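You operate a simulated robot arm through the tools that you are given. There is no shell and no other tool.

The job below is to be done with a simulated two-armed robot. You get a single attempt, and the scene is never put back.

## Task
Test the yellow sample cup and stand it on the mat with its pH number.
Fine: switch the grey meter on and zero it while its plate is empty; test that cup alone. Set down upright: what you pick out.
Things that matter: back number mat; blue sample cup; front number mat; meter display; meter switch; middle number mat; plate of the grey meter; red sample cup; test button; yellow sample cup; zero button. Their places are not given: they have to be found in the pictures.

The check looks at the end state, three seconds after you hand in, the way a careful person would. Anything else that was tipped, shoved, dropped, spilled or broken makes it a failure.

## Robot
Two 7-joint arms with four-finger grippers on one trunk that stands fixed in place. Base frame: the origin is at the foot of the trunk, x ahead of it, y to its left, z up; the work surface is at about z = 800. Readings come in mm, degrees, newtons and seconds.
The left shoulder is at [40, 181, 1154], the right one opposite. With the tool pointing down near the work surface each hand reaches from about 320 to 840 mm from the base axis, measured 20 degrees to its own side. Payload 3.67 kg a hand.
The tool frame of a hand sits at the grasp point between the pads (the TCP): z along the fingers, y along the line on which they close. The tips reach 28 mm beyond it. The gripper opens to 112 mm; its body begins 73 mm behind the TCP.
Orientation is that of the tool frame in the base frame, as a unit quaternion [x, y, z, w]. With the fingers straight down and closing along the base's y, the tool's x points along the base's -x, its y along +y and its z along -z.

## Interface
- The arms move only by the tool play_rows. It takes "left_moves", "right_moves" or both (then of equal length, played together; a hand with none holds still); each is a list of rows, each a list of 7 numbers: the turn, a rotation vector about the tool's x, y, z in units of 6 degrees (1.0 is 6 degrees), then the shift along the tool's x, y, z in units of 20 mm (1.0 is 20 mm), then the closure, from 0 (fully open) to 1 (shut). In form: [[wx, wy, wz, dx, dy, dz, gripper], ...]. A call has 1 to 20 rows; each row shifts and turns the commanded pose from where the row before left it, along the tool's axes as they then stand. A call with a number of a shift or a turn outside -1 to 1 is refused whole. Rows are played at 5 a second. More than 50 mm and 8.6 degrees between two rows, or a gripper value outside its range, and nothing of the call is played. Where a pose cannot be reached the arm comes as near as it can. A force on the tool above 70 N (or 10 N above the force at the start of the call, whichever is more), or a blocked arm, ends the call early, and 0.2 s more pass. The fingers move at their own pace (about 72.4 mm/s each) and stop on an object; they squeeze with about 24 N. The grip force told is the motor's: it shows also when the fingers shut on nothing. Time passes only in rows, and 0.2 s behind the last, so rows that do not move let the fingers close. The reply holds the time, the measured pose of the TCP, the force on the tool along the base axes, the opening and the grip force, in the units named above and with some noise, with the torque about the TCP (base axes, N m) and any sound that the robot's microphone picked up.
- Cameras (640 x 400 px; columns grow to the right, rows downward): "scene" is now at [106.3, -5.2, 1380.1]; the picture's right is [-0.05, -1.00, 0.00], its down [-0.61, 0.03, -0.79] and it looks along [0.79, -0.04, -0.61] (base axes); focal length 337 px, centre (320, 200). "left" rides on the left gripper at [60, 18, -104] in its tool frame; the picture's right is [-0.29, 0.96, 0.00], its down [-0.80, -0.24, -0.55] and it looks along [-0.53, -0.16, 0.83] (tool axes); focal length 234 px, centre (320, 200). "right" rides on the right gripper at [60, -18, -104] in its tool frame; the picture's right is [0.29, 0.96, 0.00], its down [-0.80, 0.24, -0.55] and it looks along [-0.53, 0.16, 0.83] (tool axes); focal length 234 px, centre (320, 200).
- get_image(camera): a new picture of that camera. The clock stands still meanwhile.
- move_column(by): moves the trunk up (or, below 0, down) by that many mm; the arms and the scene camera ride with it, the base frame stays. It gives what a move gives, with no picture.
- pan_tilt(pan, tilt): turns the head with the scene camera to pan (to the left, within 86 degrees either way) and tilt (down, from -29 to 69), counted from straight ahead of the robot. It gives what a move gives.
- probe_pixels(camera, pixels): for up to 12 pixels [column, row] of the newest picture of that camera ("zoom" is the newest enlarged one), the place [x, y, z] in the base frame of the surface seen there, good to about 2 mm. The clock stands still meanwhile.
- close_up(camera, box): a new picture of the part [left, top, right, bottom] of that camera's present view, enlarged. The clock stands still meanwhile.
- job_done(): hands the job in; it is judged then, once.

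Open the grippers and draw the arms clear of the work before you hand the job in, unless the task says otherwise.

The tools are called after "Call:" by a JSON object that holds its "method" and its "body". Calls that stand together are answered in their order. play_rows: Moves the arms, as the interface text tells. Its arguments: {"type":"object","properties":{"left_moves":{"type":"array","items":{"type":"array","items":{"type":"number"}}},"right_moves":{"type":"array","items":{"type":"array","items":{"type":"number"}}}},"required":[]} The other tools are called the same way: move_column (by) moves the trunk up or down; pan_tilt (pan, tilt) turns the head that bears the scene camera; get_image (camera) takes a picture; probe_pixels (camera, pixels) gives the place of the surface under pixels of a picture; close_up (camera, box) takes an enlarged picture of a part of a camera's view; job_done () hands the job in.

At the start:

```text
time_s: 0.0
left_tcp_pos: [548.7, 185.2, 1112.6]
left_orientation: [0.0, 1.0, 0.0, 0.0]
left_wrist_force: [0.6, -1.0, 0.1]
left_moment: [0.02, 0.02, 0.01]
left_gripper_width: 111.9
left_finger_force: 0.0
right_tcp_pos: [536.8, -232.1, 1065.3]
right_orientation: [0.0, 1.0, 0.0, 0.0]
right_wrist_force: [-0.5, -0.2, 0.8]
right_moment: [-0.02, -0.03, 0.0]
right_gripper_width: 112.1
right_finger_force: 0.1
trunk travel left (down, up): [-275.0, 239.0]
head pan, tilt (commanded): [-3.0, 37.5]
```

scene: 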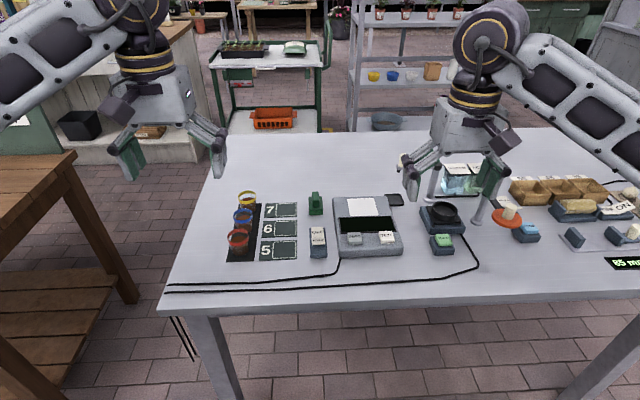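
right: 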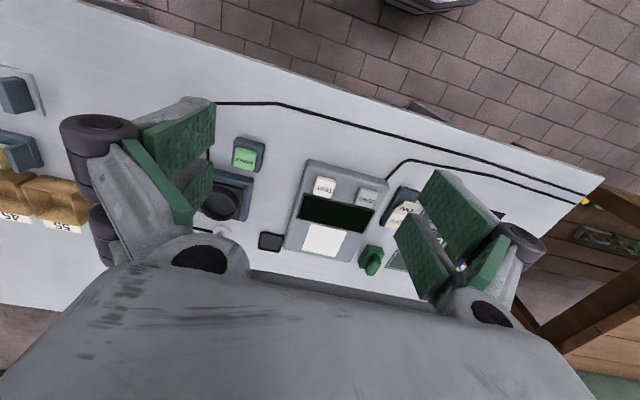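
left: 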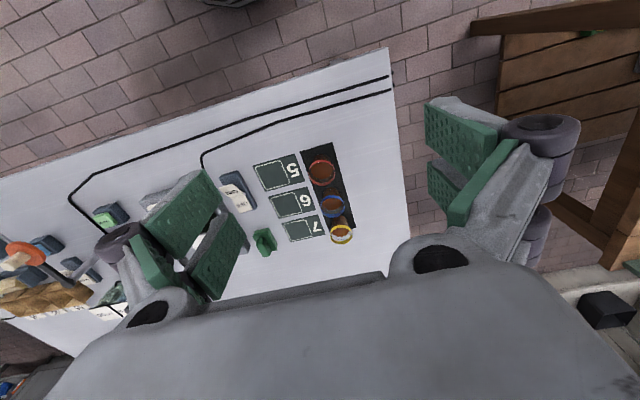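

The scene picture shows three cups at about (245,200), (243,217), (237,238), mats 7/6/5 at (281,210–250), and a grey meter at (367,226). I take enlarged pictures to find the details.

Call:
{"method": "close_up", "body": {"camera": "scene", "box": [210, 170, 420, 300]}}

Call:
{"method": "close_up", "body": {"camera": "scene", "box": [220, 180, 320, 270]}}

```text
3.05 times, centred on (315, 235) of scene
```

zoom: 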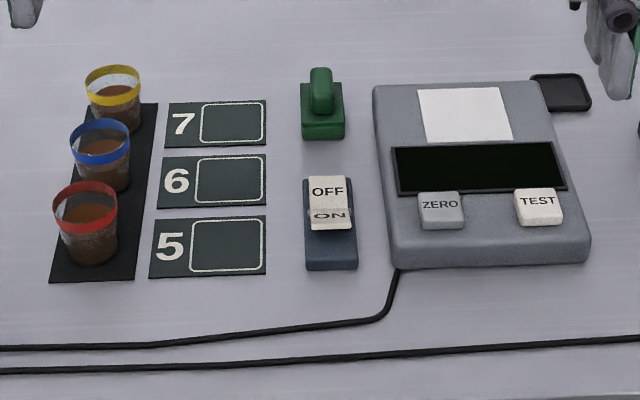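

```text
4.44 times, centred on (270, 225) of scene
```

zoom: 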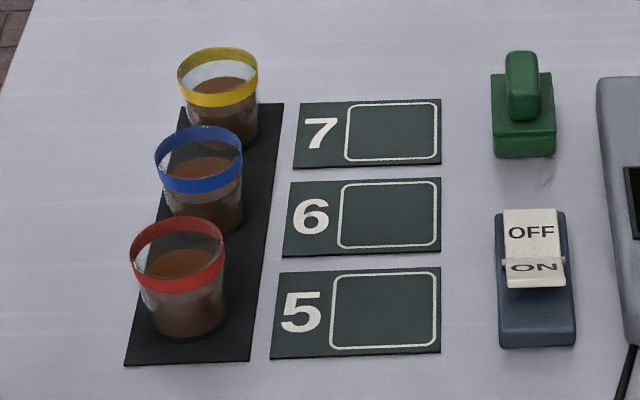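

Now I probe the yellow cup, the mats and the switch in this enlarged picture.

Call:
{"method": "probe_pixels", "body": {"camera": "zoom", "pixels": [[218, 99], [222, 128], [180, 75], [257, 75], [218, 50], [215, 85], [393, 131], [389, 214], [383, 310], [530, 232], [535, 268], [537, 320]]}}

Call:
{"method": "close_up", "body": {"camera": "scene", "box": [300, 185, 420, 265]}}

```text
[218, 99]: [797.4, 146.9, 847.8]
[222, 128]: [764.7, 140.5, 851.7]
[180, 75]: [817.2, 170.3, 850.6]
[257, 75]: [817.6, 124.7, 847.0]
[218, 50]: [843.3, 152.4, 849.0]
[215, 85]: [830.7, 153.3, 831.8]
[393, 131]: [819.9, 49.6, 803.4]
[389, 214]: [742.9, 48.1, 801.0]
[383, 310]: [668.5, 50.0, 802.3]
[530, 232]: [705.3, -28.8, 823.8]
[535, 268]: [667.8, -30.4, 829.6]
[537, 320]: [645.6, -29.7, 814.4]
```

```text
5.00 times, centred on (360, 225) of scene
```

zoom: 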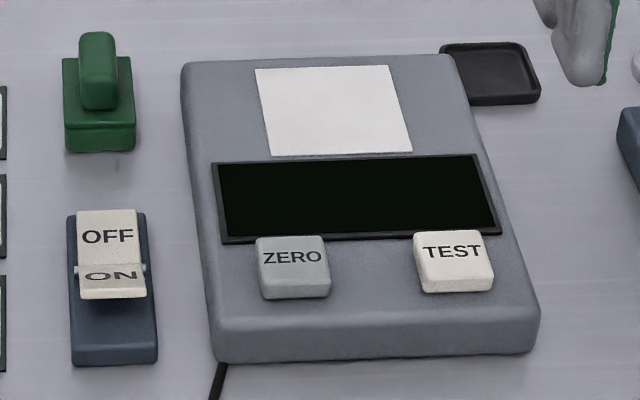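

The meter shows the white plate, dark display, ZERO at (292,265), TEST at (452,260). I probe these.

Call:
{"method": "probe_pixels", "body": {"camera": "zoom", "pixels": [[335, 110], [262, 72], [388, 68], [408, 150], [272, 153], [293, 258], [293, 285], [453, 250], [453, 280], [107, 225], [107, 275], [112, 294]]}}

Call:
{"method": "close_up", "body": {"camera": "scene", "box": [305, 220, 345, 262]}}

```text
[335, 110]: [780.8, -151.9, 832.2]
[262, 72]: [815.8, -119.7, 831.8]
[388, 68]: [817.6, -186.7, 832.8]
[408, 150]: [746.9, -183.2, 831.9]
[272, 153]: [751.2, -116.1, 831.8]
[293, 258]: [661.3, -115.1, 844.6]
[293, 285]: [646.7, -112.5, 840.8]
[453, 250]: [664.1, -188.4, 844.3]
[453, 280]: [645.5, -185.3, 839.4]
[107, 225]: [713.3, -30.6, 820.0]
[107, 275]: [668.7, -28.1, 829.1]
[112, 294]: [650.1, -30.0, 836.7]
```

```text
9.52 times, centred on (325, 241) of scene
```

zoom: 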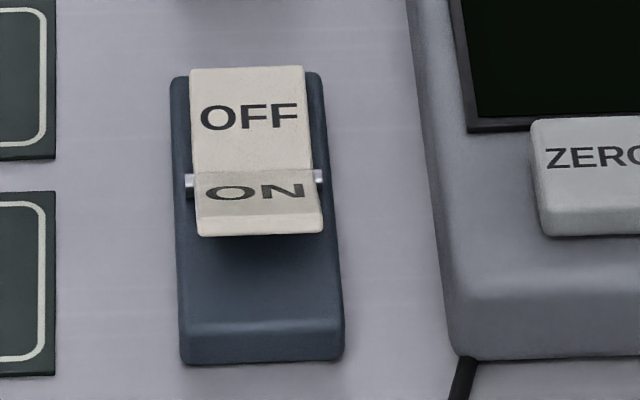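

The rocker's ON half (front end, about x 650, z 836) is up, so it is off; buttons sit at about (655,-114) and (655,-187). I look at the gripper shapes before moving.

Call:
{"method": "close_up", "body": {"camera": "scene", "box": [380, 70, 540, 230]}}

Call:
{"method": "close_up", "body": {"camera": "left", "box": [220, 40, 420, 260]}}

```text
2.50 times, centred on (460, 150) of scene
```

zoom: 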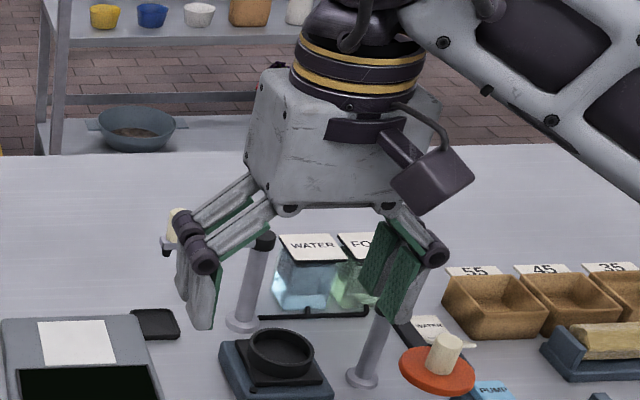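

```text
1.82 times, centred on (320, 150) of left
```

zoom: 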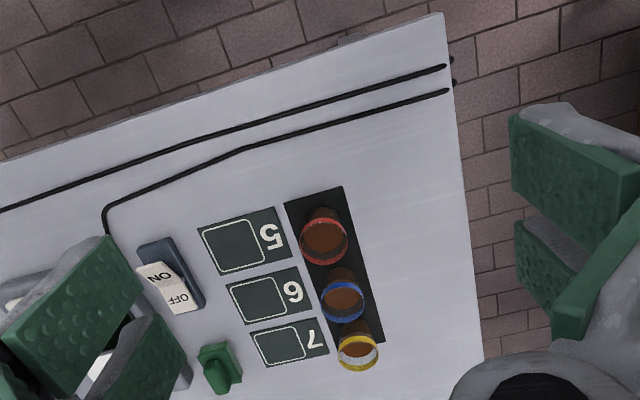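

Each side has two parallel finger pads. I probe the left gripper's pads in its own camera picture to learn their extents.

Call:
{"method": "get_image", "body": {"camera": "left"}}

Call:
{"method": "probe_pixels", "body": {"camera": "left", "pixels": [[427, 105], [427, 143], [494, 128], [490, 160], [429, 165], [429, 200], [463, 190], [204, 174], [150, 232], [219, 214], [246, 243], [216, 297]]}}

Call:
{"method": "probe_pixels", "body": {"camera": "scene", "pixels": [[420, 140], [442, 142], [410, 195], [410, 160], [481, 190], [494, 160]]}}

```text
taken
```

left: 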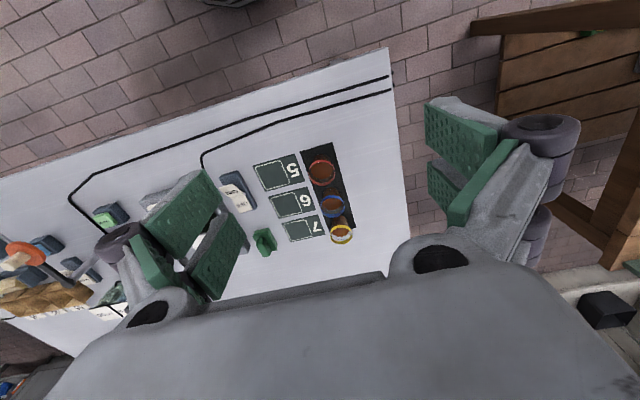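

```text
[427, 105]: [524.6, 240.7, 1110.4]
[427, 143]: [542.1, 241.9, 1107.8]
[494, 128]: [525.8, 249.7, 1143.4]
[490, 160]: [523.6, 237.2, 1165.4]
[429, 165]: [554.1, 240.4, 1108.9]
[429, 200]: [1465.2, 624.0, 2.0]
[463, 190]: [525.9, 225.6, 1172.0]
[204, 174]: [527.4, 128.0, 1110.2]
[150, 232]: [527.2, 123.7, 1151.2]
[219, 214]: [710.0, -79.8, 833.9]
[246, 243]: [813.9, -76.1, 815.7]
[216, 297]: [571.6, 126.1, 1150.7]
```

```text
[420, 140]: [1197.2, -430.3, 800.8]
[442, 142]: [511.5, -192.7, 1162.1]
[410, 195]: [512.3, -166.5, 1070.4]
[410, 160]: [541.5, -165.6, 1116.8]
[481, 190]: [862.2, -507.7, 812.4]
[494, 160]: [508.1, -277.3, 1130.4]
```

Each pad is about 18 mm wide and the pair spans about 48 mm along x. I close the right gripper and bring it above the front of the switch, staying high (z about 920).

Call:
{"method": "play_rows", "body": {"right_moves": [[0, 0, 0, -0.5, 0.9, 0.5, 1], [0, 0, 0, -0.5, 0.9, 0.6, 1], [0, 0, 0, -0.5, 0.9, 0.7, 1], [0, 0, 0, -0.5, 0.9, 0.7, 1], [0, 0, 0, -0.5, 0.9, 0.7, 1], [0, 0, 0, -0.5, 0.9, 0.7, 1], [0, 0, 0, -0.5, 0.9, 0.7, 1], [0, 0, 0, -0.5, 0.9, 0.7, 1], [0, 0, 0, -0.5, 0.9, 0.7, 1], [0, 0, 0, -0.4, 1.0, 0.7, 1], [0, 0, 0, 0, 1.0, 0.5, 1], [0, 0, 0, 0, 0, 0, 1]]}}

Call:
{"method": "get_image", "body": {"camera": "right"}}

Call:
{"method": "get_image", "body": {"camera": "scene"}}

```text
time_s: 2.6
left_tcp_pos: [548.3, 184.5, 1113.5]
left_orientation: [0.0, 1.0, 0.001, 0.0]
left_wrist_force: [0.7, -0.7, 0.2]
left_moment: [0.03, 0.01, 0.0]
left_gripper_width: 112.0
left_finger_force: 0.0
right_tcp_pos: [633.8, -29.8, 921.8]
right_orientation: [0.001, 1.0, 0.0, -0.001]
right_wrist_force: [-0.2, 0.5, 0.0]
right_moment: [0.0, 0.02, -0.01]
right_gripper_width: 0.0
right_finger_force: 24.1
trunk travel left (down, up): [-275.0, 239.0]
head pan, tilt (commanded): [-3.0, 37.5]
```

```text
taken
```

right: 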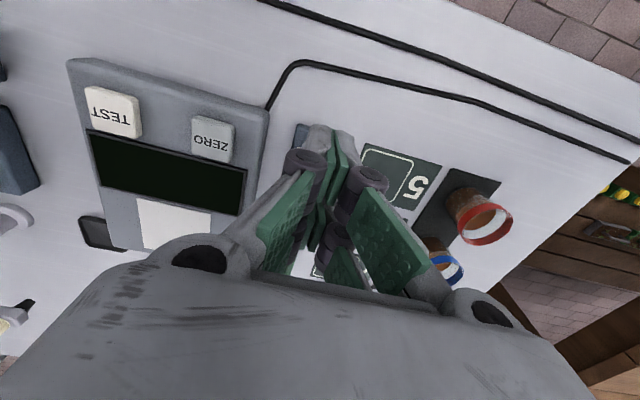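

```text
taken
```

scene: 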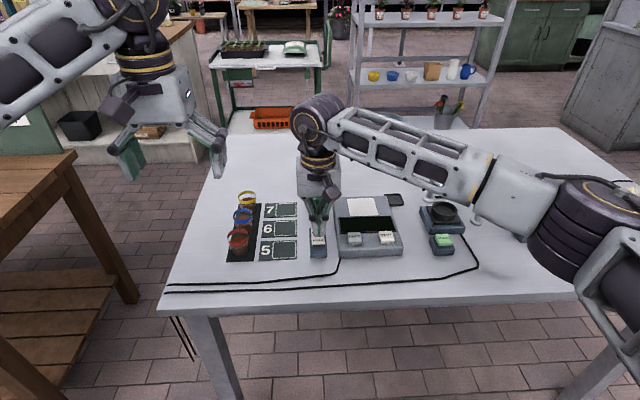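

The right hand is now over the switch with fingers shut. I look closer at the fingertips from the scene camera.

Call:
{"method": "close_up", "body": {"camera": "scene", "box": [280, 160, 360, 270]}}

Call:
{"method": "close_up", "body": {"camera": "right", "box": [240, 100, 460, 300]}}

```text
3.64 times, centred on (320, 215) of scene
```

zoom: 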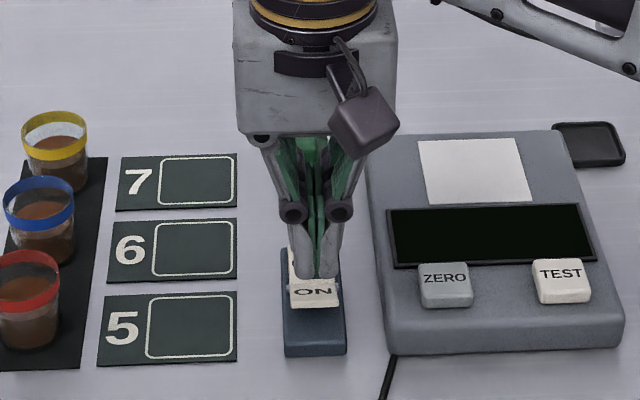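

```text
2.00 times, centred on (350, 200) of right
```

zoom: 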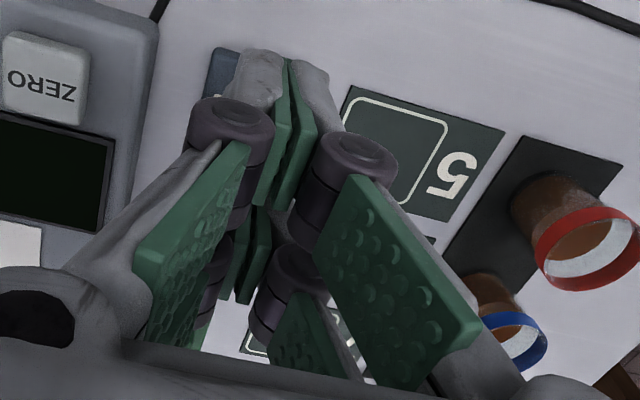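

I probe the closed fingertips in the scene picture, at about (318,235), together with some meter points.

Call:
{"method": "probe_pixels", "body": {"camera": "scene", "pixels": [[317, 235], [320, 235], [317, 230], [322, 230], [316, 225], [312, 220]]}}

Call:
{"method": "probe_pixels", "body": {"camera": "zoom", "pixels": [[270, 60], [315, 75], [240, 85], [265, 195], [45, 85], [60, 160]]}}

```text
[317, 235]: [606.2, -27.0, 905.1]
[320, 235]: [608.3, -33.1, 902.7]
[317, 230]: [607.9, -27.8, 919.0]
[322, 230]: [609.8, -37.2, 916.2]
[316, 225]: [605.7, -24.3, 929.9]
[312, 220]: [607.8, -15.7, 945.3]
```

```text
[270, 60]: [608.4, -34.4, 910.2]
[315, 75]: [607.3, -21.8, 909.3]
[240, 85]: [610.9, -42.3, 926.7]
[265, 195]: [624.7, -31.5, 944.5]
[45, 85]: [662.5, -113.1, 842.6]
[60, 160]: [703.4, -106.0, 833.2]
```

Tips are about 28 mm below the TCP and span x ±26 mm, y ±8 mm. I go down so the rear finger pair (x about 642–661) pushes the raised ON end of the rocker, in small steps.

Call:
{"method": "play_rows", "body": {"right_moves": [[0, 0, 0, -0.1, 0, 0.7, 1], [0, 0, 0, 0, 0, 0.8, 1], [0, 0, 0, 0, 0, 0.7, 1], [0, 0, 0, 0, 0, 0.3, 1], [0, 0, 0, 0, 0, 0.2, 1], [0, 0, 0, 0, 0, 0.2, 1], [0, 0, 0, 0, 0, 0.2, 1]]}}

```text
time_s: 4.2
left_tcp_pos: [548.9, 185.1, 1113.1]
left_orientation: [-0.001, 1.0, 0.0, 0.001]
left_wrist_force: [0.3, 0.2, 0.0]
left_moment: [0.02, 0.0, 0.0]
left_gripper_width: 112.1
left_finger_force: 0.1
right_tcp_pos: [637.1, -30.9, 861.2]
right_orientation: [0.0, 1.0, -0.001, 0.0]
right_wrist_force: [-0.6, -0.5, 0.6]
right_moment: [0.03, 0.02, -0.01]
right_gripper_width: 6.1
right_finger_force: 35.5
trunk travel left (down, up): [-275.0, 239.0]
head pan, tilt (commanded): [-3.0, 37.5]
```

The gripper width now reads 6.1 with no wrist force, so the tips may be touching the rocker. I look before going on.

Call:
{"method": "close_up", "body": {"camera": "scene", "box": [290, 190, 360, 270]}}

Call:
{"method": "close_up", "body": {"camera": "right", "box": [240, 80, 440, 260]}}

```text
5.00 times, centred on (325, 230) of scene
```

zoom: 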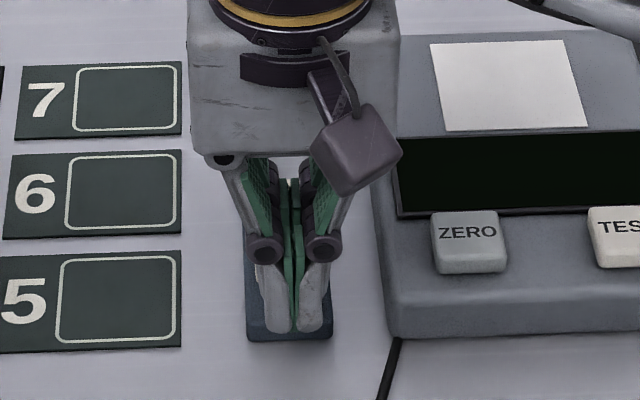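

```text
2.22 times, centred on (340, 170) of right
```

zoom: 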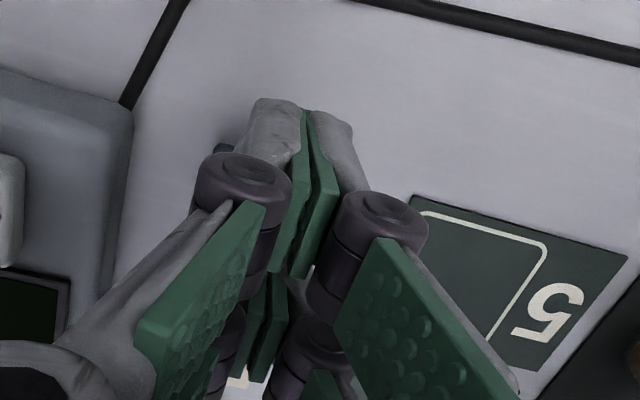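

The tips seem to be just touching the rocker. I keep pressing in 3 mm steps.

Call:
{"method": "play_rows", "body": {"right_moves": [[0, 0, 0, 0, 0, 0.15, 1], [0, 0, 0, 0, 0, 0.15, 1], [0, 0, 0, 0, 0, 0.15, 1]]}}

```text
time_s: 5.0
left_tcp_pos: [548.4, 184.8, 1113.6]
left_orientation: [0.0, 1.0, -0.001, 0.0]
left_wrist_force: [0.3, 0.5, 0.4]
left_moment: [0.02, 0.05, 0.0]
left_gripper_width: 112.0
left_finger_force: 0.0
right_tcp_pos: [636.7, -32.1, 850.3]
right_orientation: [0.0, 1.0, 0.0, 0.0]
right_wrist_force: [0.1, 0.4, 0.3]
right_moment: [-0.02, -0.01, 0.01]
right_gripper_width: 0.2
right_finger_force: 35.5
trunk travel left (down, up): [-275.0, 239.0]
head pan, tilt (commanded): [-3.0, 37.5]
```

No force yet and the tips are at about z 822. I press 4 mm more, then lift and look at the rocker.

Call:
{"method": "play_rows", "body": {"right_moves": [[0, 0, 0, 0, 0, 0.1, 1], [0, 0, 0, 0, 0, 0.1, 1]]}}

```text
time_s: 5.6
left_tcp_pos: [548.8, 184.8, 1113.3]
left_orientation: [0.0, 1.0, 0.0, 0.0]
left_wrist_force: [0.5, 0.7, -0.2]
left_moment: [0.01, 0.0, -0.01]
left_gripper_width: 112.1
left_finger_force: 0.1
right_tcp_pos: [635.6, -30.1, 847.6]
right_orientation: [0.0, 1.0, 0.0, 0.0]
right_wrist_force: [0.9, 0.0, -0.3]
right_moment: [-0.03, 0.0, 0.0]
right_gripper_width: 0.0
right_finger_force: 36.1
trunk travel left (down, up): [-275.0, 239.0]
head pan, tilt (commanded): [-3.0, 37.5]
```

Still no force; I lift the hand back up and look at the switch and the display.

Call:
{"method": "play_rows", "body": {"right_moves": [[0, 0, 0, 0, 0, -0.5, 1], [0, 0, 0, 0, 0, -1, 1], [0, 0, 0, 0.5, 0, -1, 1], [0, 0, 0, 1, 0, -1, 1], [0, 0, 0, 1, 0, -0.5, 1], [0, 0, 0, 1, 0, 0, 1]]}}

Call:
{"method": "close_up", "body": {"camera": "scene", "box": [300, 185, 420, 265]}}

Call:
{"method": "get_image", "body": {"camera": "right"}}

```text
time_s: 7.0
left_tcp_pos: [547.9, 185.9, 1113.2]
left_orientation: [0.0, 1.0, 0.0, 0.0]
left_wrist_force: [-0.2, -0.1, 0.0]
left_moment: [-0.03, -0.03, 0.01]
left_gripper_width: 112.1
left_finger_force: 0.0
right_tcp_pos: [565.5, -32.1, 928.7]
right_orientation: [0.0, 1.0, 0.0, 0.0]
right_wrist_force: [-0.7, -0.3, 0.0]
right_moment: [0.01, -0.02, -0.04]
right_gripper_width: 0.0
right_finger_force: 35.4
trunk travel left (down, up): [-275.0, 239.0]
head pan, tilt (commanded): [-3.0, 37.5]
```

```text
5.00 times, centred on (360, 225) of scene
```

zoom: 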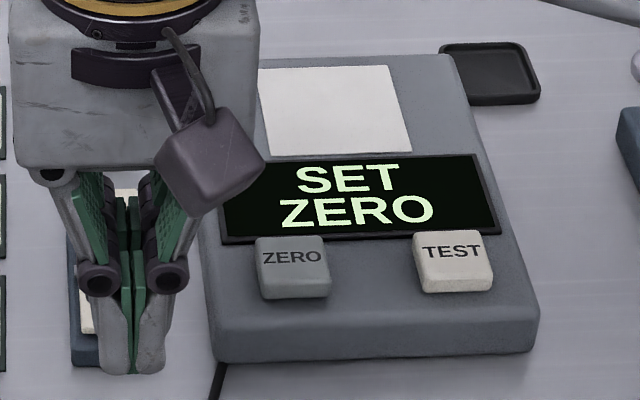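

```text
taken
```

right: 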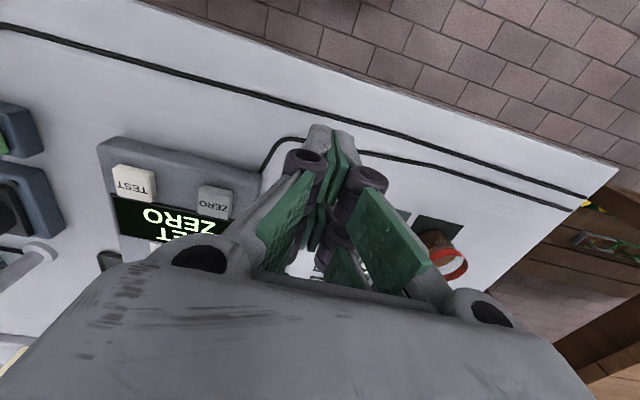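

The meter display at (358,195 in zoom) now reads "SET ZERO", so it is on. Next I bring the shut right fingers over the ZERO button (about 662,-114, top z 844).

Call:
{"method": "play_rows", "body": {"right_moves": [[0, 0, 0, -0.8, -0.82, 0, 1], [0, 0, 0, -0.8, -0.82, 0.2, 1], [0, 0, 0, -0.8, -0.82, 0.5, 1], [0, 0, 0, -0.8, -0.82, 0.6, 1], [0, 0, 0, -0.78, -0.82, 0.6, 1], [0, 0, 0, 0, 0, 0, 1]]}}

Call:
{"method": "close_up", "body": {"camera": "scene", "box": [300, 185, 420, 265]}}

Call:
{"method": "close_up", "body": {"camera": "right", "box": [220, 80, 440, 280]}}

```text
time_s: 8.4
left_tcp_pos: [548.2, 185.4, 1113.2]
left_orientation: [0.001, 1.0, 0.0, -0.001]
left_wrist_force: [0.4, -0.4, 0.4]
left_moment: [-0.01, -0.05, 0.01]
left_gripper_width: 112.0
left_finger_force: 0.0
right_tcp_pos: [645.6, -112.4, 891.1]
right_orientation: [0.0, 1.0, 0.0, 0.0]
right_wrist_force: [0.2, 0.5, -0.1]
right_moment: [-0.01, 0.02, -0.01]
right_gripper_width: 0.1
right_finger_force: 35.5
trunk travel left (down, up): [-275.0, 239.0]
head pan, tilt (commanded): [-3.0, 37.5]
```

```text
5.00 times, centred on (360, 225) of scene
```

zoom: 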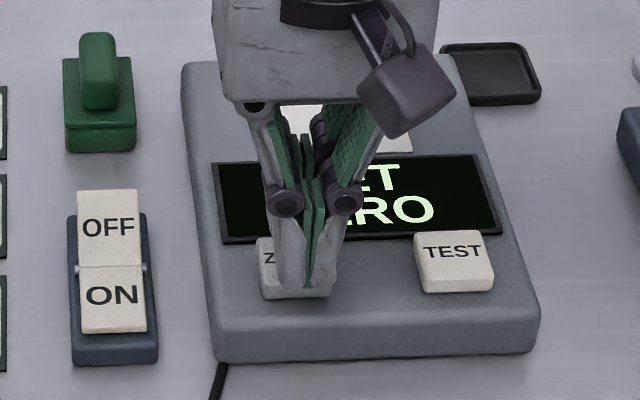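

```text
2.00 times, centred on (330, 180) of right
```

zoom: 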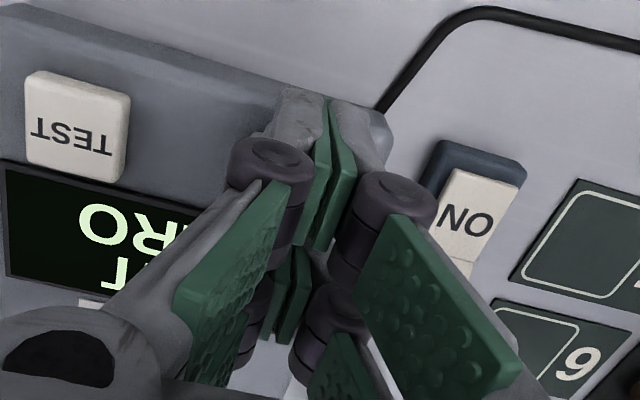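

The rocker is flipped to ON and the fingers are over ZERO. I go down in small steps to press it, watching force and sound.

Call:
{"method": "play_rows", "body": {"right_moves": [[0, 0, 0, 0, 0, 0.5, 1], [0, 0, 0, 0, 0, 0.3, 1], [0, 0, 0, 0, 0, 0.1, 1], [0, 0, 0, 0, 0, 0.1, 1], [0, 0, 0, 0, 0, 0.1, 1]]}}

```text
time_s: 9.6
left_tcp_pos: [548.6, 185.3, 1112.6]
left_orientation: [0.0, 1.0, 0.0, -0.001]
left_wrist_force: [-0.1, 0.2, -0.1]
left_moment: [0.0, 0.03, -0.01]
left_gripper_width: 112.1
left_finger_force: 0.1
right_tcp_pos: [645.6, -112.8, 868.6]
right_orientation: [0.001, 1.0, 0.0, 0.001]
right_wrist_force: [-0.4, 0.1, 0.3]
right_moment: [-0.01, -0.02, 0.01]
right_gripper_width: 5.9
right_finger_force: 35.6
trunk travel left (down, up): [-275.0, 239.0]
head pan, tilt (commanded): [-3.0, 37.5]
```

Width reads 5.9 again, which means contact with the button. I look at the display.

Call:
{"method": "close_up", "body": {"camera": "scene", "box": [300, 185, 420, 265]}}

```text
5.00 times, centred on (360, 225) of scene
```

zoom: 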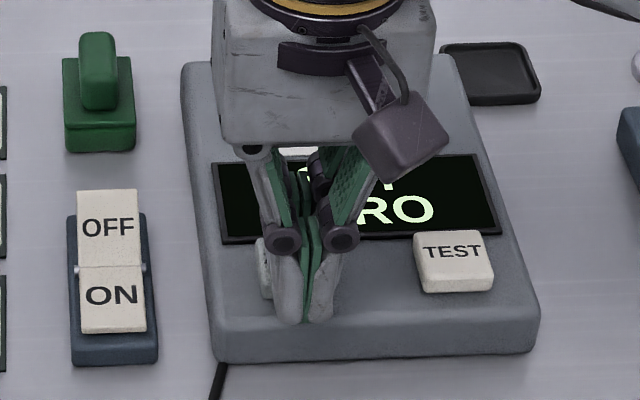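

The display still shows the ZERO prompt, so I press a little further in 2 mm steps.

Call:
{"method": "play_rows", "body": {"right_moves": [[0, 0, 0, 0, 0, 0.1, 1], [0, 0, 0, 0, 0, 0.1, 1], [0, 0, 0, 0, 0, 0, 1]]}}

Call:
{"method": "close_up", "body": {"camera": "scene", "box": [300, 185, 420, 265]}}

```text
time_s: 10.4
left_tcp_pos: [549.0, 185.7, 1113.4]
left_orientation: [0.0, 1.0, 0.0, 0.0]
left_wrist_force: [-0.3, 0.3, -0.3]
left_moment: [0.0, 0.03, 0.02]
left_gripper_width: 111.8
left_finger_force: 0.1
right_tcp_pos: [645.3, -112.1, 863.5]
right_orientation: [0.0, 1.0, 0.0, 0.0]
right_wrist_force: [0.0, 0.3, 1.4]
right_moment: [-0.01, -0.03, 0.0]
right_gripper_width: 5.9
right_finger_force: 35.3
trunk travel left (down, up): [-275.0, 239.0]
head pan, tilt (commanded): [-3.0, 37.5]
```

```text
5.00 times, centred on (360, 225) of scene
```

zoom: 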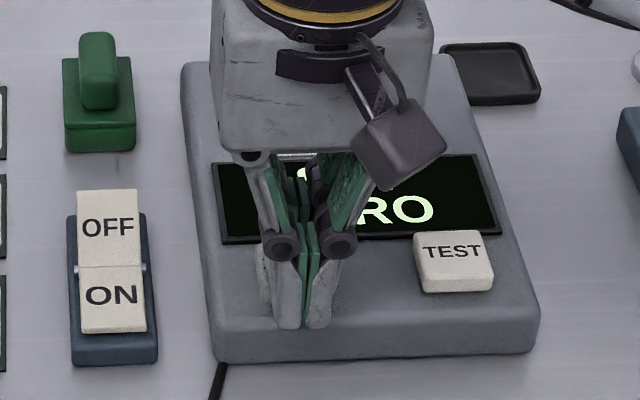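

Vertical force has begun to rise (1.4 N). I press a bit more.

Call:
{"method": "play_rows", "body": {"right_moves": [[0, 0, 0, 0, 0, 0.1, 1], [0, 0, 0, 0, 0, 0, 1]]}}

Call:
{"method": "close_up", "body": {"camera": "scene", "box": [300, 185, 420, 265]}}

Call:
{"method": "close_up", "body": {"camera": "right", "box": [140, 80, 440, 280]}}

```text
time_s: 11.0
left_tcp_pos: [548.8, 184.5, 1114.0]
left_orientation: [0.0, 1.0, 0.0, 0.0]
left_wrist_force: [-0.1, 0.3, -0.4]
left_moment: [0.01, 0.0, -0.03]
left_gripper_width: 111.9
left_finger_force: 0.1
right_tcp_pos: [644.6, -112.8, 863.1]
right_orientation: [0.0, 1.0, 0.0, 0.001]
right_wrist_force: [1.3, 0.4, 2.3]
right_moment: [0.04, -0.06, 0.0]
right_gripper_width: 5.8
right_finger_force: 35.7
trunk travel left (down, up): [-275.0, 239.0]
head pan, tilt (commanded): [-3.0, 37.5]
heard: click
```

```text
5.00 times, centred on (360, 225) of scene
```

zoom: 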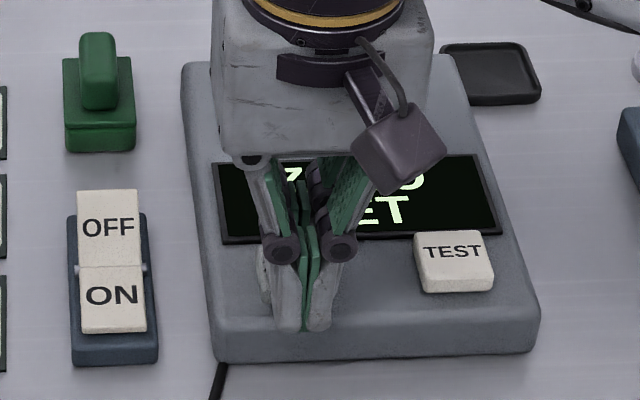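

```text
2.00 times, centred on (290, 180) of right
```

zoom: 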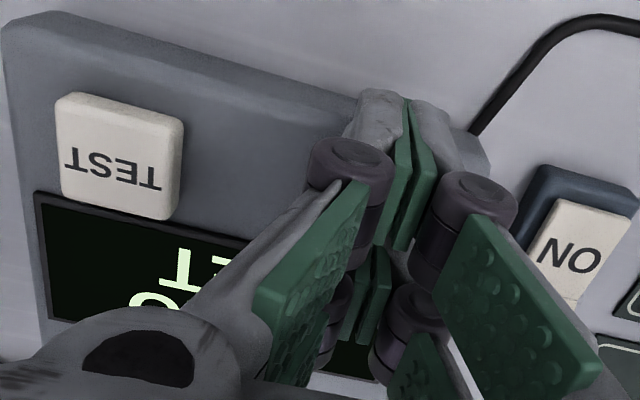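

A click was heard and the display changed (apparently "ZERO SET"). I lift the right hand and draw it back to the right, then check.

Call:
{"method": "play_rows", "body": {"right_moves": [[0, 0, 0, 0, 0, -0.5, 1], [0, 0, 0, 0, 0, -1, 1], [0, 0, 0, 0, 0, -1, 1], [0, 0, 0, 0.7, -1, -1, 1], [0, 0, 0, 0.7, -1, -1, 1], [0, 0, 0, 0.7, -1, -1, 1], [0, 0, 0, 0.7, -1, -0.5, 1], [0, 0, 0, 0.7, -1, 0, 1], [0, 0, 0, 0.7, -1, 0, 1], [0, 0, 0, 0.7, -1, 0, 1], [0, 0, 0, 0.7, -1, 0, 1], [0, 0, 0, 0.4, -1, 0, 1]]}}

Call:
{"method": "get_image", "body": {"camera": "scene"}}

Call:
{"method": "close_up", "body": {"camera": "scene", "box": [220, 170, 420, 295]}}

```text
time_s: 13.6
left_tcp_pos: [547.1, 183.7, 1113.7]
left_orientation: [0.0, 1.0, 0.0, 0.0]
left_wrist_force: [-1.5, -1.3, -0.1]
left_moment: [0.01, -0.01, 0.02]
left_gripper_width: 111.7
left_finger_force: 0.1
right_tcp_pos: [523.4, -293.3, 980.2]
right_orientation: [0.0, 1.0, 0.0, 0.0]
right_wrist_force: [-0.1, 0.0, 0.2]
right_moment: [0.0, 0.0, -0.02]
right_gripper_width: 0.0
right_finger_force: 35.7
trunk travel left (down, up): [-275.0, 239.0]
head pan, tilt (commanded): [-3.0, 37.5]
```

```text
taken
```

scene: 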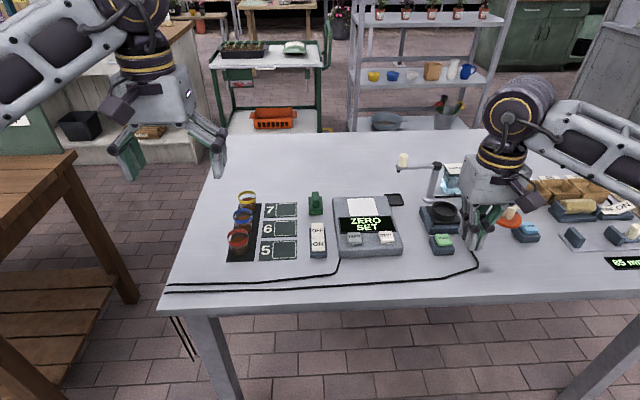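

```text
3.20 times, centred on (320, 232) of scene
```

zoom: 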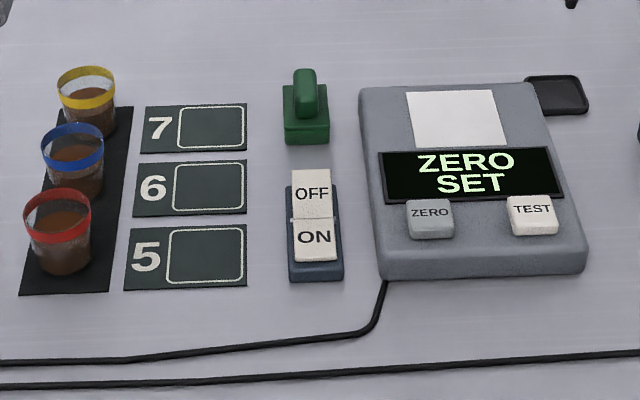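

The display reads "ZERO SET" with the plate empty. Now I tilt the left hand 20° forward (about its closing axis, for reach) and bring it open to a hover above the yellow cup at (820,148).

Call:
{"method": "play_rows", "body": {"left_moves": [[0, -1, 0, 0, 0, 0, 0], [0, -1, 0, 0, 0, 0, 0], [0, -1, 0, 0, 0, 0, 0], [0, -0.333, 0, 0, 0, 0, 0], [0, 0, 0, -0.689, -0.13, 0.946, 0], [0, 0, 0, -0.689, -0.13, 0.946, 0], [0, 0, 0, -0.689, -0.13, 0.946, 0], [0, 0, 0, -0.689, -0.13, 0.946, 0], [0, 0, 0, -0.689, -0.13, 0.946, 0], [0, 0, 0, -0.689, -0.13, 0.946, 0], [0, 0, 0, -0.689, -0.13, 0.946, 0], [0, 0, 0, -0.689, -0.13, 0.946, 0], [0, 0, 0, -0.689, -0.13, 0.946, 0], [0, 0, 0, -0.689, -0.13, 0.946, 0], [0, 0, 0, -0.689, -0.13, 0.946, 0], [0, 0, 0, -0.689, -0.13, 0.946, 0], [0, 0, 0, -0.689, -0.13, 0.946, 0], [0, 0, 0, -0.689, -0.13, 0.946, 0]]}}

Call:
{"method": "get_image", "body": {"camera": "scene"}}

Call:
{"method": "get_image", "body": {"camera": "left"}}

```text
time_s: 17.4
left_tcp_pos: [821.9, 147.3, 931.1]
left_orientation: [0.0, 0.985, 0.0, 0.173]
left_wrist_force: [0.0, -1.0, 0.7]
left_moment: [-0.01, 0.03, 0.01]
left_gripper_width: 112.0
left_finger_force: 0.1
right_tcp_pos: [526.5, -292.6, 980.9]
right_orientation: [0.001, 1.0, 0.002, 0.0]
right_wrist_force: [0.4, 1.1, 0.1]
right_moment: [-0.02, 0.04, 0.01]
right_gripper_width: 0.2
right_finger_force: 35.5
trunk travel left (down, up): [-275.0, 239.0]
head pan, tilt (commanded): [-3.0, 37.5]
```

```text
taken
```

scene: 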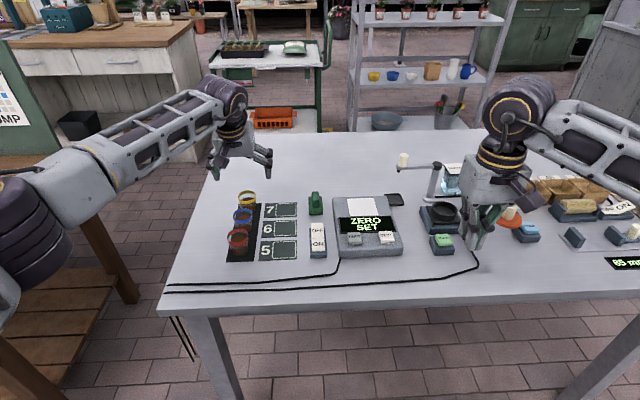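

```text
taken
```

left: 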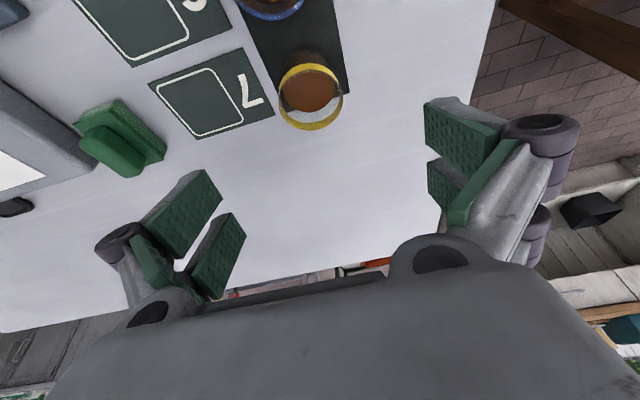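

The left hand reached its hover. The left picture shows the yellow rim around (311,96); I probe it for the exact cup centre.

Call:
{"method": "probe_pixels", "body": {"camera": "left", "pixels": [[280, 95], [341, 97], [311, 127], [308, 67], [330, 121], [288, 120], [311, 95], [318, 66]]}}

Call:
{"method": "close_up", "body": {"camera": "left", "box": [250, 30, 370, 150]}}

```text
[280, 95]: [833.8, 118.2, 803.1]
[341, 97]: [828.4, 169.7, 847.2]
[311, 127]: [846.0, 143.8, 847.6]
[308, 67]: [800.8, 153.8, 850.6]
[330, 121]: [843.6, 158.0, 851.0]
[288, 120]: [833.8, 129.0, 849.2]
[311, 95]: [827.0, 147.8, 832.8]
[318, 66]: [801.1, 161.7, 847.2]
```

```text
3.33 times, centred on (310, 90) of left
```

zoom: 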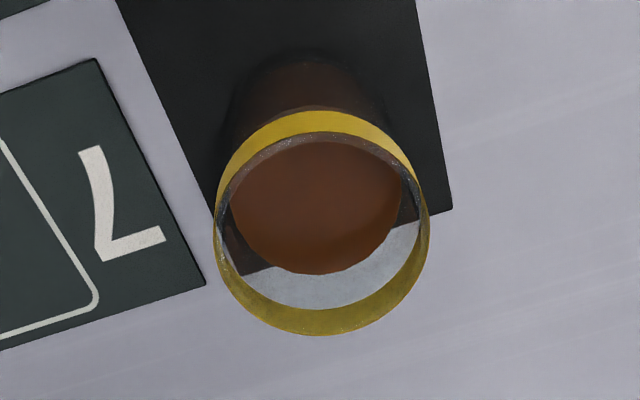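

The rim is centred near (821,148) with radius about 23. I lower the open left hand straight down to TCP z of about 838.

Call:
{"method": "play_rows", "body": {"left_moves": [[0, 0, 0, 0.227, 0.01, 0.624, 0], [0, 0, 0, 0.227, 0.01, 0.624, 0], [0, 0, 0, 0.227, 0.01, 0.624, 0], [0, 0, 0, 0.227, 0.01, 0.624, 0], [0, 0, 0, 0.227, 0, 0.624, 0], [0, 0, 0, 0.227, 0, 0.624, 0], [0, 0, 0, 0.227, 0, 0.624, 0]]}}

Call:
{"method": "get_image", "body": {"camera": "left"}}

Call:
{"method": "close_up", "body": {"camera": "scene", "box": [200, 130, 320, 270]}}

```text
time_s: 19.0
left_tcp_pos: [820.8, 150.5, 838.6]
left_orientation: [0.0, 0.985, 0.0, 0.172]
left_wrist_force: [-1.0, 0.0, 0.5]
left_moment: [-0.01, 0.03, -0.02]
left_gripper_width: 111.8
left_finger_force: 0.0
right_tcp_pos: [525.4, -292.2, 980.4]
right_orientation: [0.0, 1.0, -0.001, 0.0]
right_wrist_force: [0.3, 0.6, 0.3]
right_moment: [0.0, 0.03, -0.01]
right_gripper_width: 0.2
right_finger_force: 35.6
trunk travel left (down, up): [-275.0, 239.0]
head pan, tilt (commanded): [-3.0, 37.5]
```

```text
taken
```

left: 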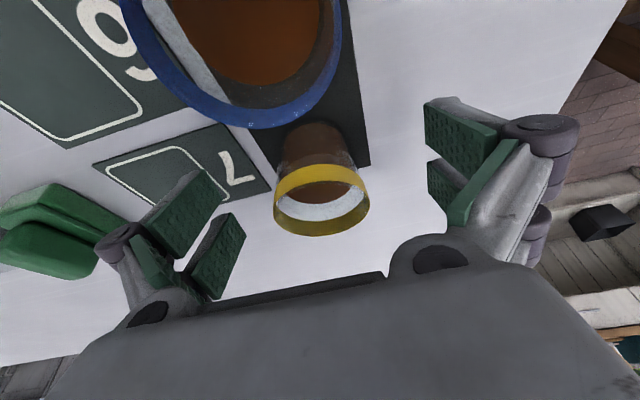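

```text
2.86 times, centred on (260, 200) of scene
```

zoom: 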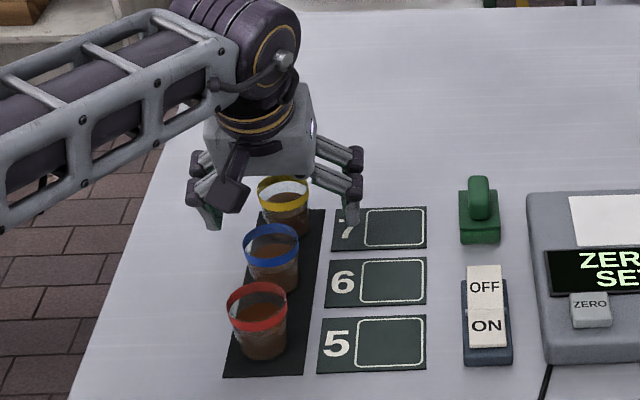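

The cup at (321,200) sits between the open pads with clearance all round. I close the left gripper on it.

Call:
{"method": "play_rows", "body": {"left_moves": [[0, 0, 0, 0, 0, 0, 0.3], [0, 0, 0, 0, 0, 0, 0.4], [0, 0, 0, 0, 0, 0, 0.5], [0, 0, 0, 0, 0, 0, 0.6], [0, 0, 0, 0, 0, 0, 0.7], [0, 0, 0, 0, 0, 0, 1], [0, 0, 0, 0, 0, 0, 1], [0, 0, 0, 0, 0, 0, 1]]}}

Call:
{"method": "get_image", "body": {"camera": "left"}}

Call:
{"method": "close_up", "body": {"camera": "scene", "box": [200, 130, 320, 270]}}

```text
time_s: 20.8
left_tcp_pos: [819.8, 148.6, 837.7]
left_orientation: [0.0, 0.985, 0.0, 0.174]
left_wrist_force: [0.8, -1.3, 0.0]
left_moment: [0.0, -0.01, 0.0]
left_gripper_width: 42.9
left_finger_force: 24.4
right_tcp_pos: [525.5, -292.6, 980.2]
right_orientation: [0.0, 1.0, 0.0, -0.001]
right_wrist_force: [-0.8, -0.8, -0.3]
right_moment: [0.02, -0.02, 0.0]
right_gripper_width: 0.2
right_finger_force: 35.9
trunk travel left (down, up): [-275.0, 239.0]
head pan, tilt (commanded): [-3.0, 37.5]
```

```text
taken
```

left: 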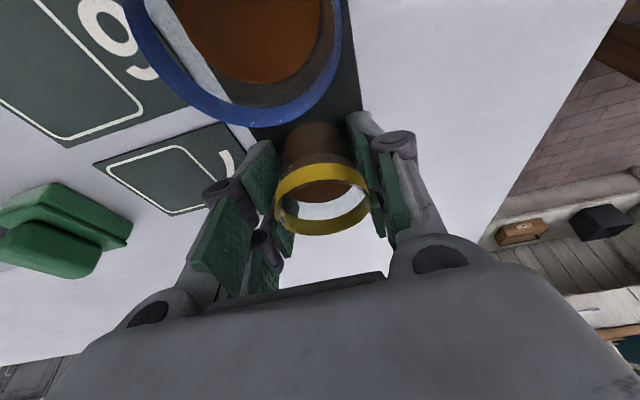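

```text
2.86 times, centred on (260, 200) of scene
```

zoom: 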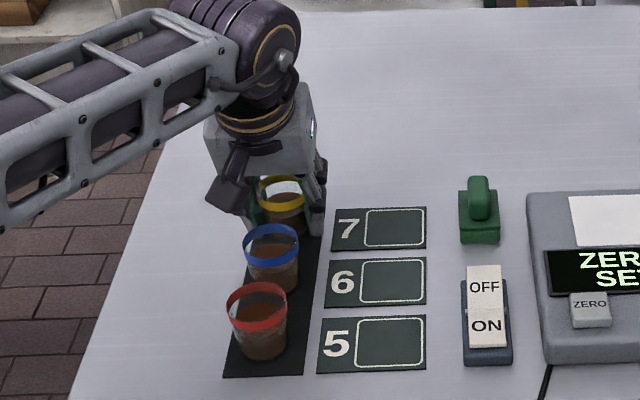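

The grip holds at 42.9 mm width. I lift straight up gently and check that the cup comes along upright.

Call:
{"method": "play_rows", "body": {"left_moves": [[0, 0, 0, -0.085, 0, -0.235, 1], [0, 0, 0, -0.12, 0, -0.33, 1], [0, 0, 0, -0.171, 0, -0.47, 1], [0, 0, 0, -0.171, 0, -0.47, 1]]}}

Call:
{"method": "get_image", "body": {"camera": "left"}}

Call:
{"method": "close_up", "body": {"camera": "scene", "box": [210, 150, 290, 260]}}

```text
time_s: 21.8
left_tcp_pos: [820.1, 150.9, 869.8]
left_orientation: [0.0, 0.985, -0.001, 0.173]
left_wrist_force: [-0.1, 0.3, -1.1]
left_moment: [0.01, 0.04, 0.0]
left_gripper_width: 42.6
left_finger_force: 23.7
right_tcp_pos: [524.4, -293.0, 981.7]
right_orientation: [0.001, 1.0, 0.0, -0.001]
right_wrist_force: [0.6, 0.4, 0.1]
right_moment: [0.03, 0.01, 0.03]
right_gripper_width: 0.1
right_finger_force: 35.6
trunk travel left (down, up): [-275.0, 239.0]
head pan, tilt (commanded): [-3.0, 37.5]
```

```text
taken
```

left: 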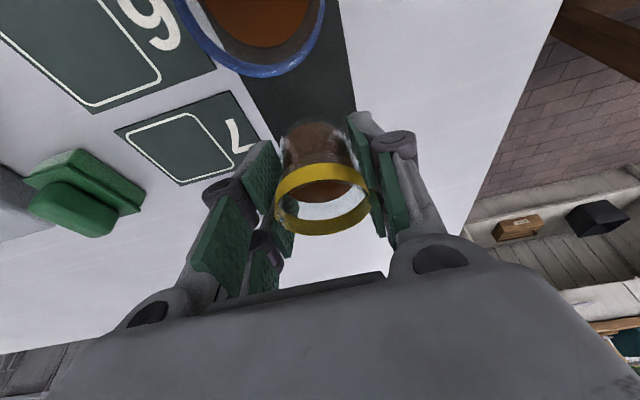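

```text
3.64 times, centred on (250, 205) of scene
```

zoom: 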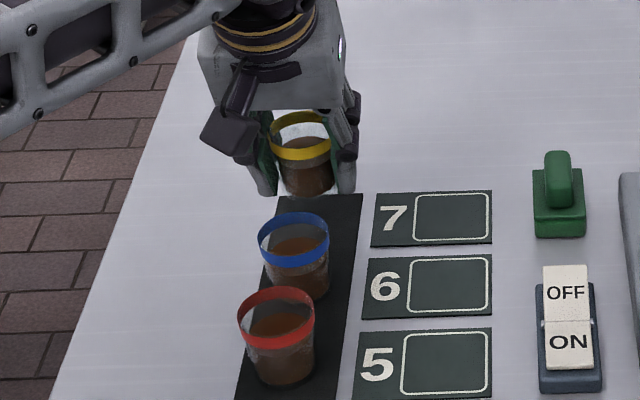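

The cup hangs upright in the grip. I raise it to about z 930 and then carry it gently rightward at that height, starting with half of the way.

Call:
{"method": "play_rows", "body": {"left_moves": [[0, 0, 0, -0.2, 0, -0.55, 1], [0, 0, 0, -0.2565, 0, -0.705, 1], [0, 0, 0, -0.2565, 0, -0.705, 1], [0, 0, 0, -0.2565, 0, -0.705, 1], [0, 0, 0, -0.06, 0, -0.16, 1], [0, 0, 0, 0.05, -0.3, -0.018, 1], [0, 0, 0, 0.08, -0.6, -0.03, 1], [0, 0, 0, 0.1, -0.8, -0.037, 1], [0, 0, 0, 0.1, -0.85, -0.037, 1], [0, 0, 0, 0.1, -0.85, -0.037, 1], [0, 0, 0, 0.1, -0.85, -0.037, 1], [0, 0, 0, 0.1, -0.85, -0.037, 1], [0, 0, 0, 0.1, -0.85, -0.037, 1], [0, 0, 0, 0.1, -0.8, -0.037, 1], [0, 0, 0, 0.08, -0.5, -0.03, 1], [0, 0, 0, 0.05, -0.25, -0.018, 1]]}}

Call:
{"method": "get_image", "body": {"camera": "scene"}}

```text
time_s: 25.2
left_tcp_pos: [800.0, -1.8, 929.3]
left_orientation: [0.0, 0.985, 0.001, 0.174]
left_wrist_force: [0.1, -0.9, -0.8]
left_moment: [0.01, -0.02, -0.02]
left_gripper_width: 42.5
left_finger_force: 24.2
right_tcp_pos: [524.9, -292.6, 981.2]
right_orientation: [0.0, 1.0, 0.0, 0.0]
right_wrist_force: [0.6, -0.6, -1.0]
right_moment: [0.0, 0.01, -0.02]
right_gripper_width: 0.1
right_finger_force: 35.2
trunk travel left (down, up): [-275.0, 239.0]
head pan, tilt (commanded): [-3.0, 37.5]
```

```text
taken
```

scene: 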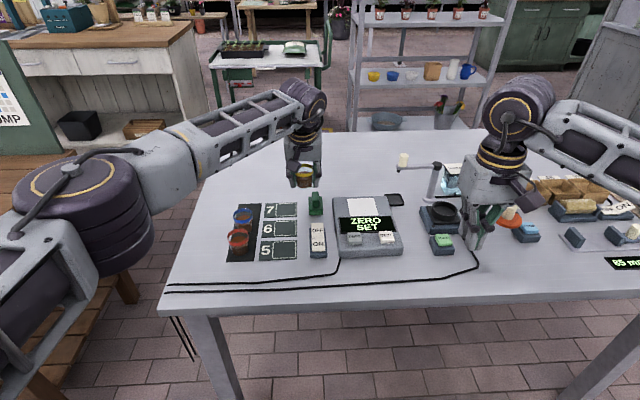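

Pose is exactly as commanded. I carry it on to above the plate at (783,-151).

Call:
{"method": "play_rows", "body": {"left_moves": [[0, 0, 0, 0.08, -0.3, -0.029, 1], [0, 0, 0, 0.08, -0.6, -0.029, 1], [0, 0, 0, 0.08, -0.9, -0.029, 1], [0, 0, 0, 0.08, -0.9, -0.029, 1], [0, 0, 0, 0.08, -0.9, -0.029, 1], [0, 0, 0, 0.08, -0.9, -0.029, 1], [0, 0, 0, 0.08, -0.9, -0.029, 1], [0, 0, 0, 0.08, -0.9, -0.029, 1], [0, 0, 0, 0.08, -0.8, -0.029, 1], [0, 0, 0, 0.08, -0.36, -0.029, 1], [0, 0, 0, 0, 0, 0, 1]]}}

Call:
{"method": "get_image", "body": {"camera": "scene"}}

Call:
{"method": "get_image", "body": {"camera": "left"}}

```text
time_s: 27.6
left_tcp_pos: [776.0, -109.5, 926.4]
left_orientation: [0.0, 0.985, 0.0, 0.174]
left_wrist_force: [0.3, -0.7, 0.0]
left_moment: [0.0, 0.01, 0.02]
left_gripper_width: 42.7
left_finger_force: 23.4
left hand out of reach, approached as far as the arm can: row 6, 7, 8, 9
right_tcp_pos: [524.6, -291.3, 981.7]
right_orientation: [0.0, 1.0, 0.0, 0.0]
right_wrist_force: [0.9, -0.3, 0.5]
right_moment: [-0.05, -0.01, -0.03]
right_gripper_width: 0.0
right_finger_force: 35.7
trunk travel left (down, up): [-275.0, 239.0]
head pan, tilt (commanded): [-3.0, 37.5]
```

```text
taken
```

scene: 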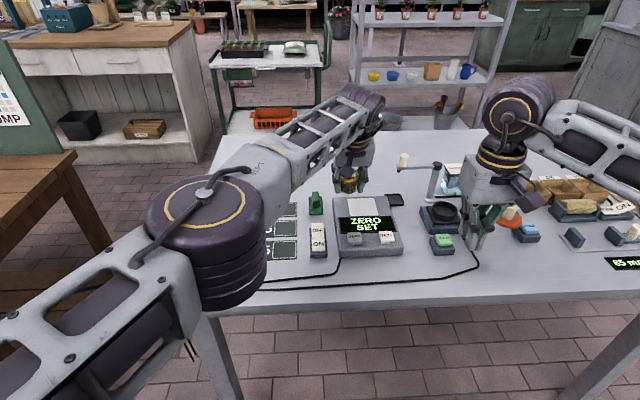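

```text
taken
```

left: 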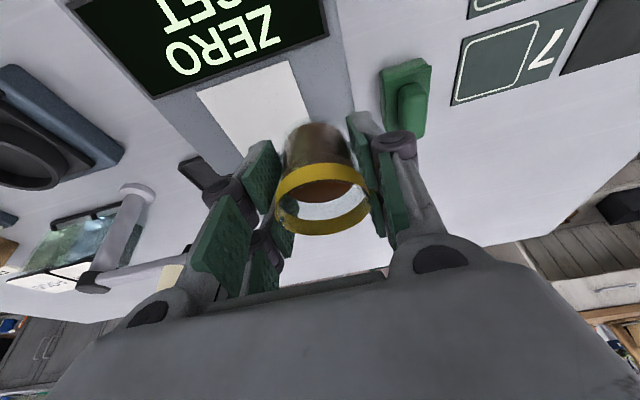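

The arm stopped at (776,-109.5), 42 mm short, probably a joint limit because the hand keeps facing straight ahead. I turn the hand 24° clockwise about the vertical (cup stays upright) to line it up with the arm.

Call:
{"method": "play_rows", "body": {"left_moves": [[0.171, 0, 0.47, 0, 0, 0, 1], [0.342, 0, 0.94, 0, 0, 0, 1], [0.342, 0, 0.94, 0, 0, 0, 1], [0.342, 0, 0.94, 0, 0, 0, 1], [0.171, 0, 0.47, 0, 0, 0, 1], [0, 0, 0, 0, 0, 0, 1]]}}

Call:
{"method": "get_image", "body": {"camera": "scene"}}

```text
time_s: 29.0
left_tcp_pos: [776.3, -108.6, 924.8]
left_orientation: [0.205, 0.963, -0.037, 0.17]
left_wrist_force: [0.7, 1.3, -0.4]
left_moment: [0.0, 0.02, -0.01]
left_gripper_width: 42.6
left_finger_force: 24.4
right_tcp_pos: [525.3, -291.2, 980.6]
right_orientation: [0.0, 1.0, 0.0, 0.0]
right_wrist_force: [-0.1, 0.0, 0.6]
right_moment: [-0.01, -0.04, 0.01]
right_gripper_width: 0.0
right_finger_force: 35.7
trunk travel left (down, up): [-275.0, 239.0]
head pan, tilt (commanded): [-3.0, 37.5]
```

```text
taken
```

scene: 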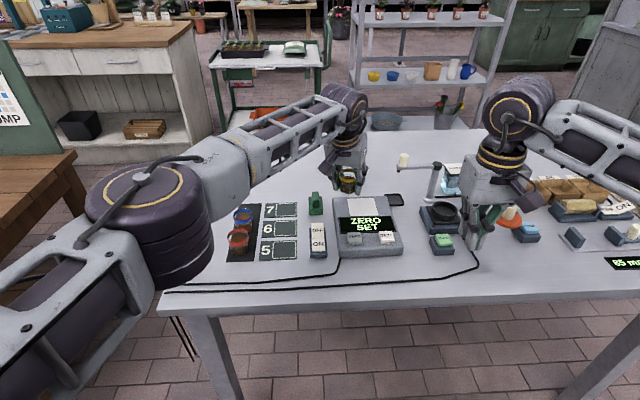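

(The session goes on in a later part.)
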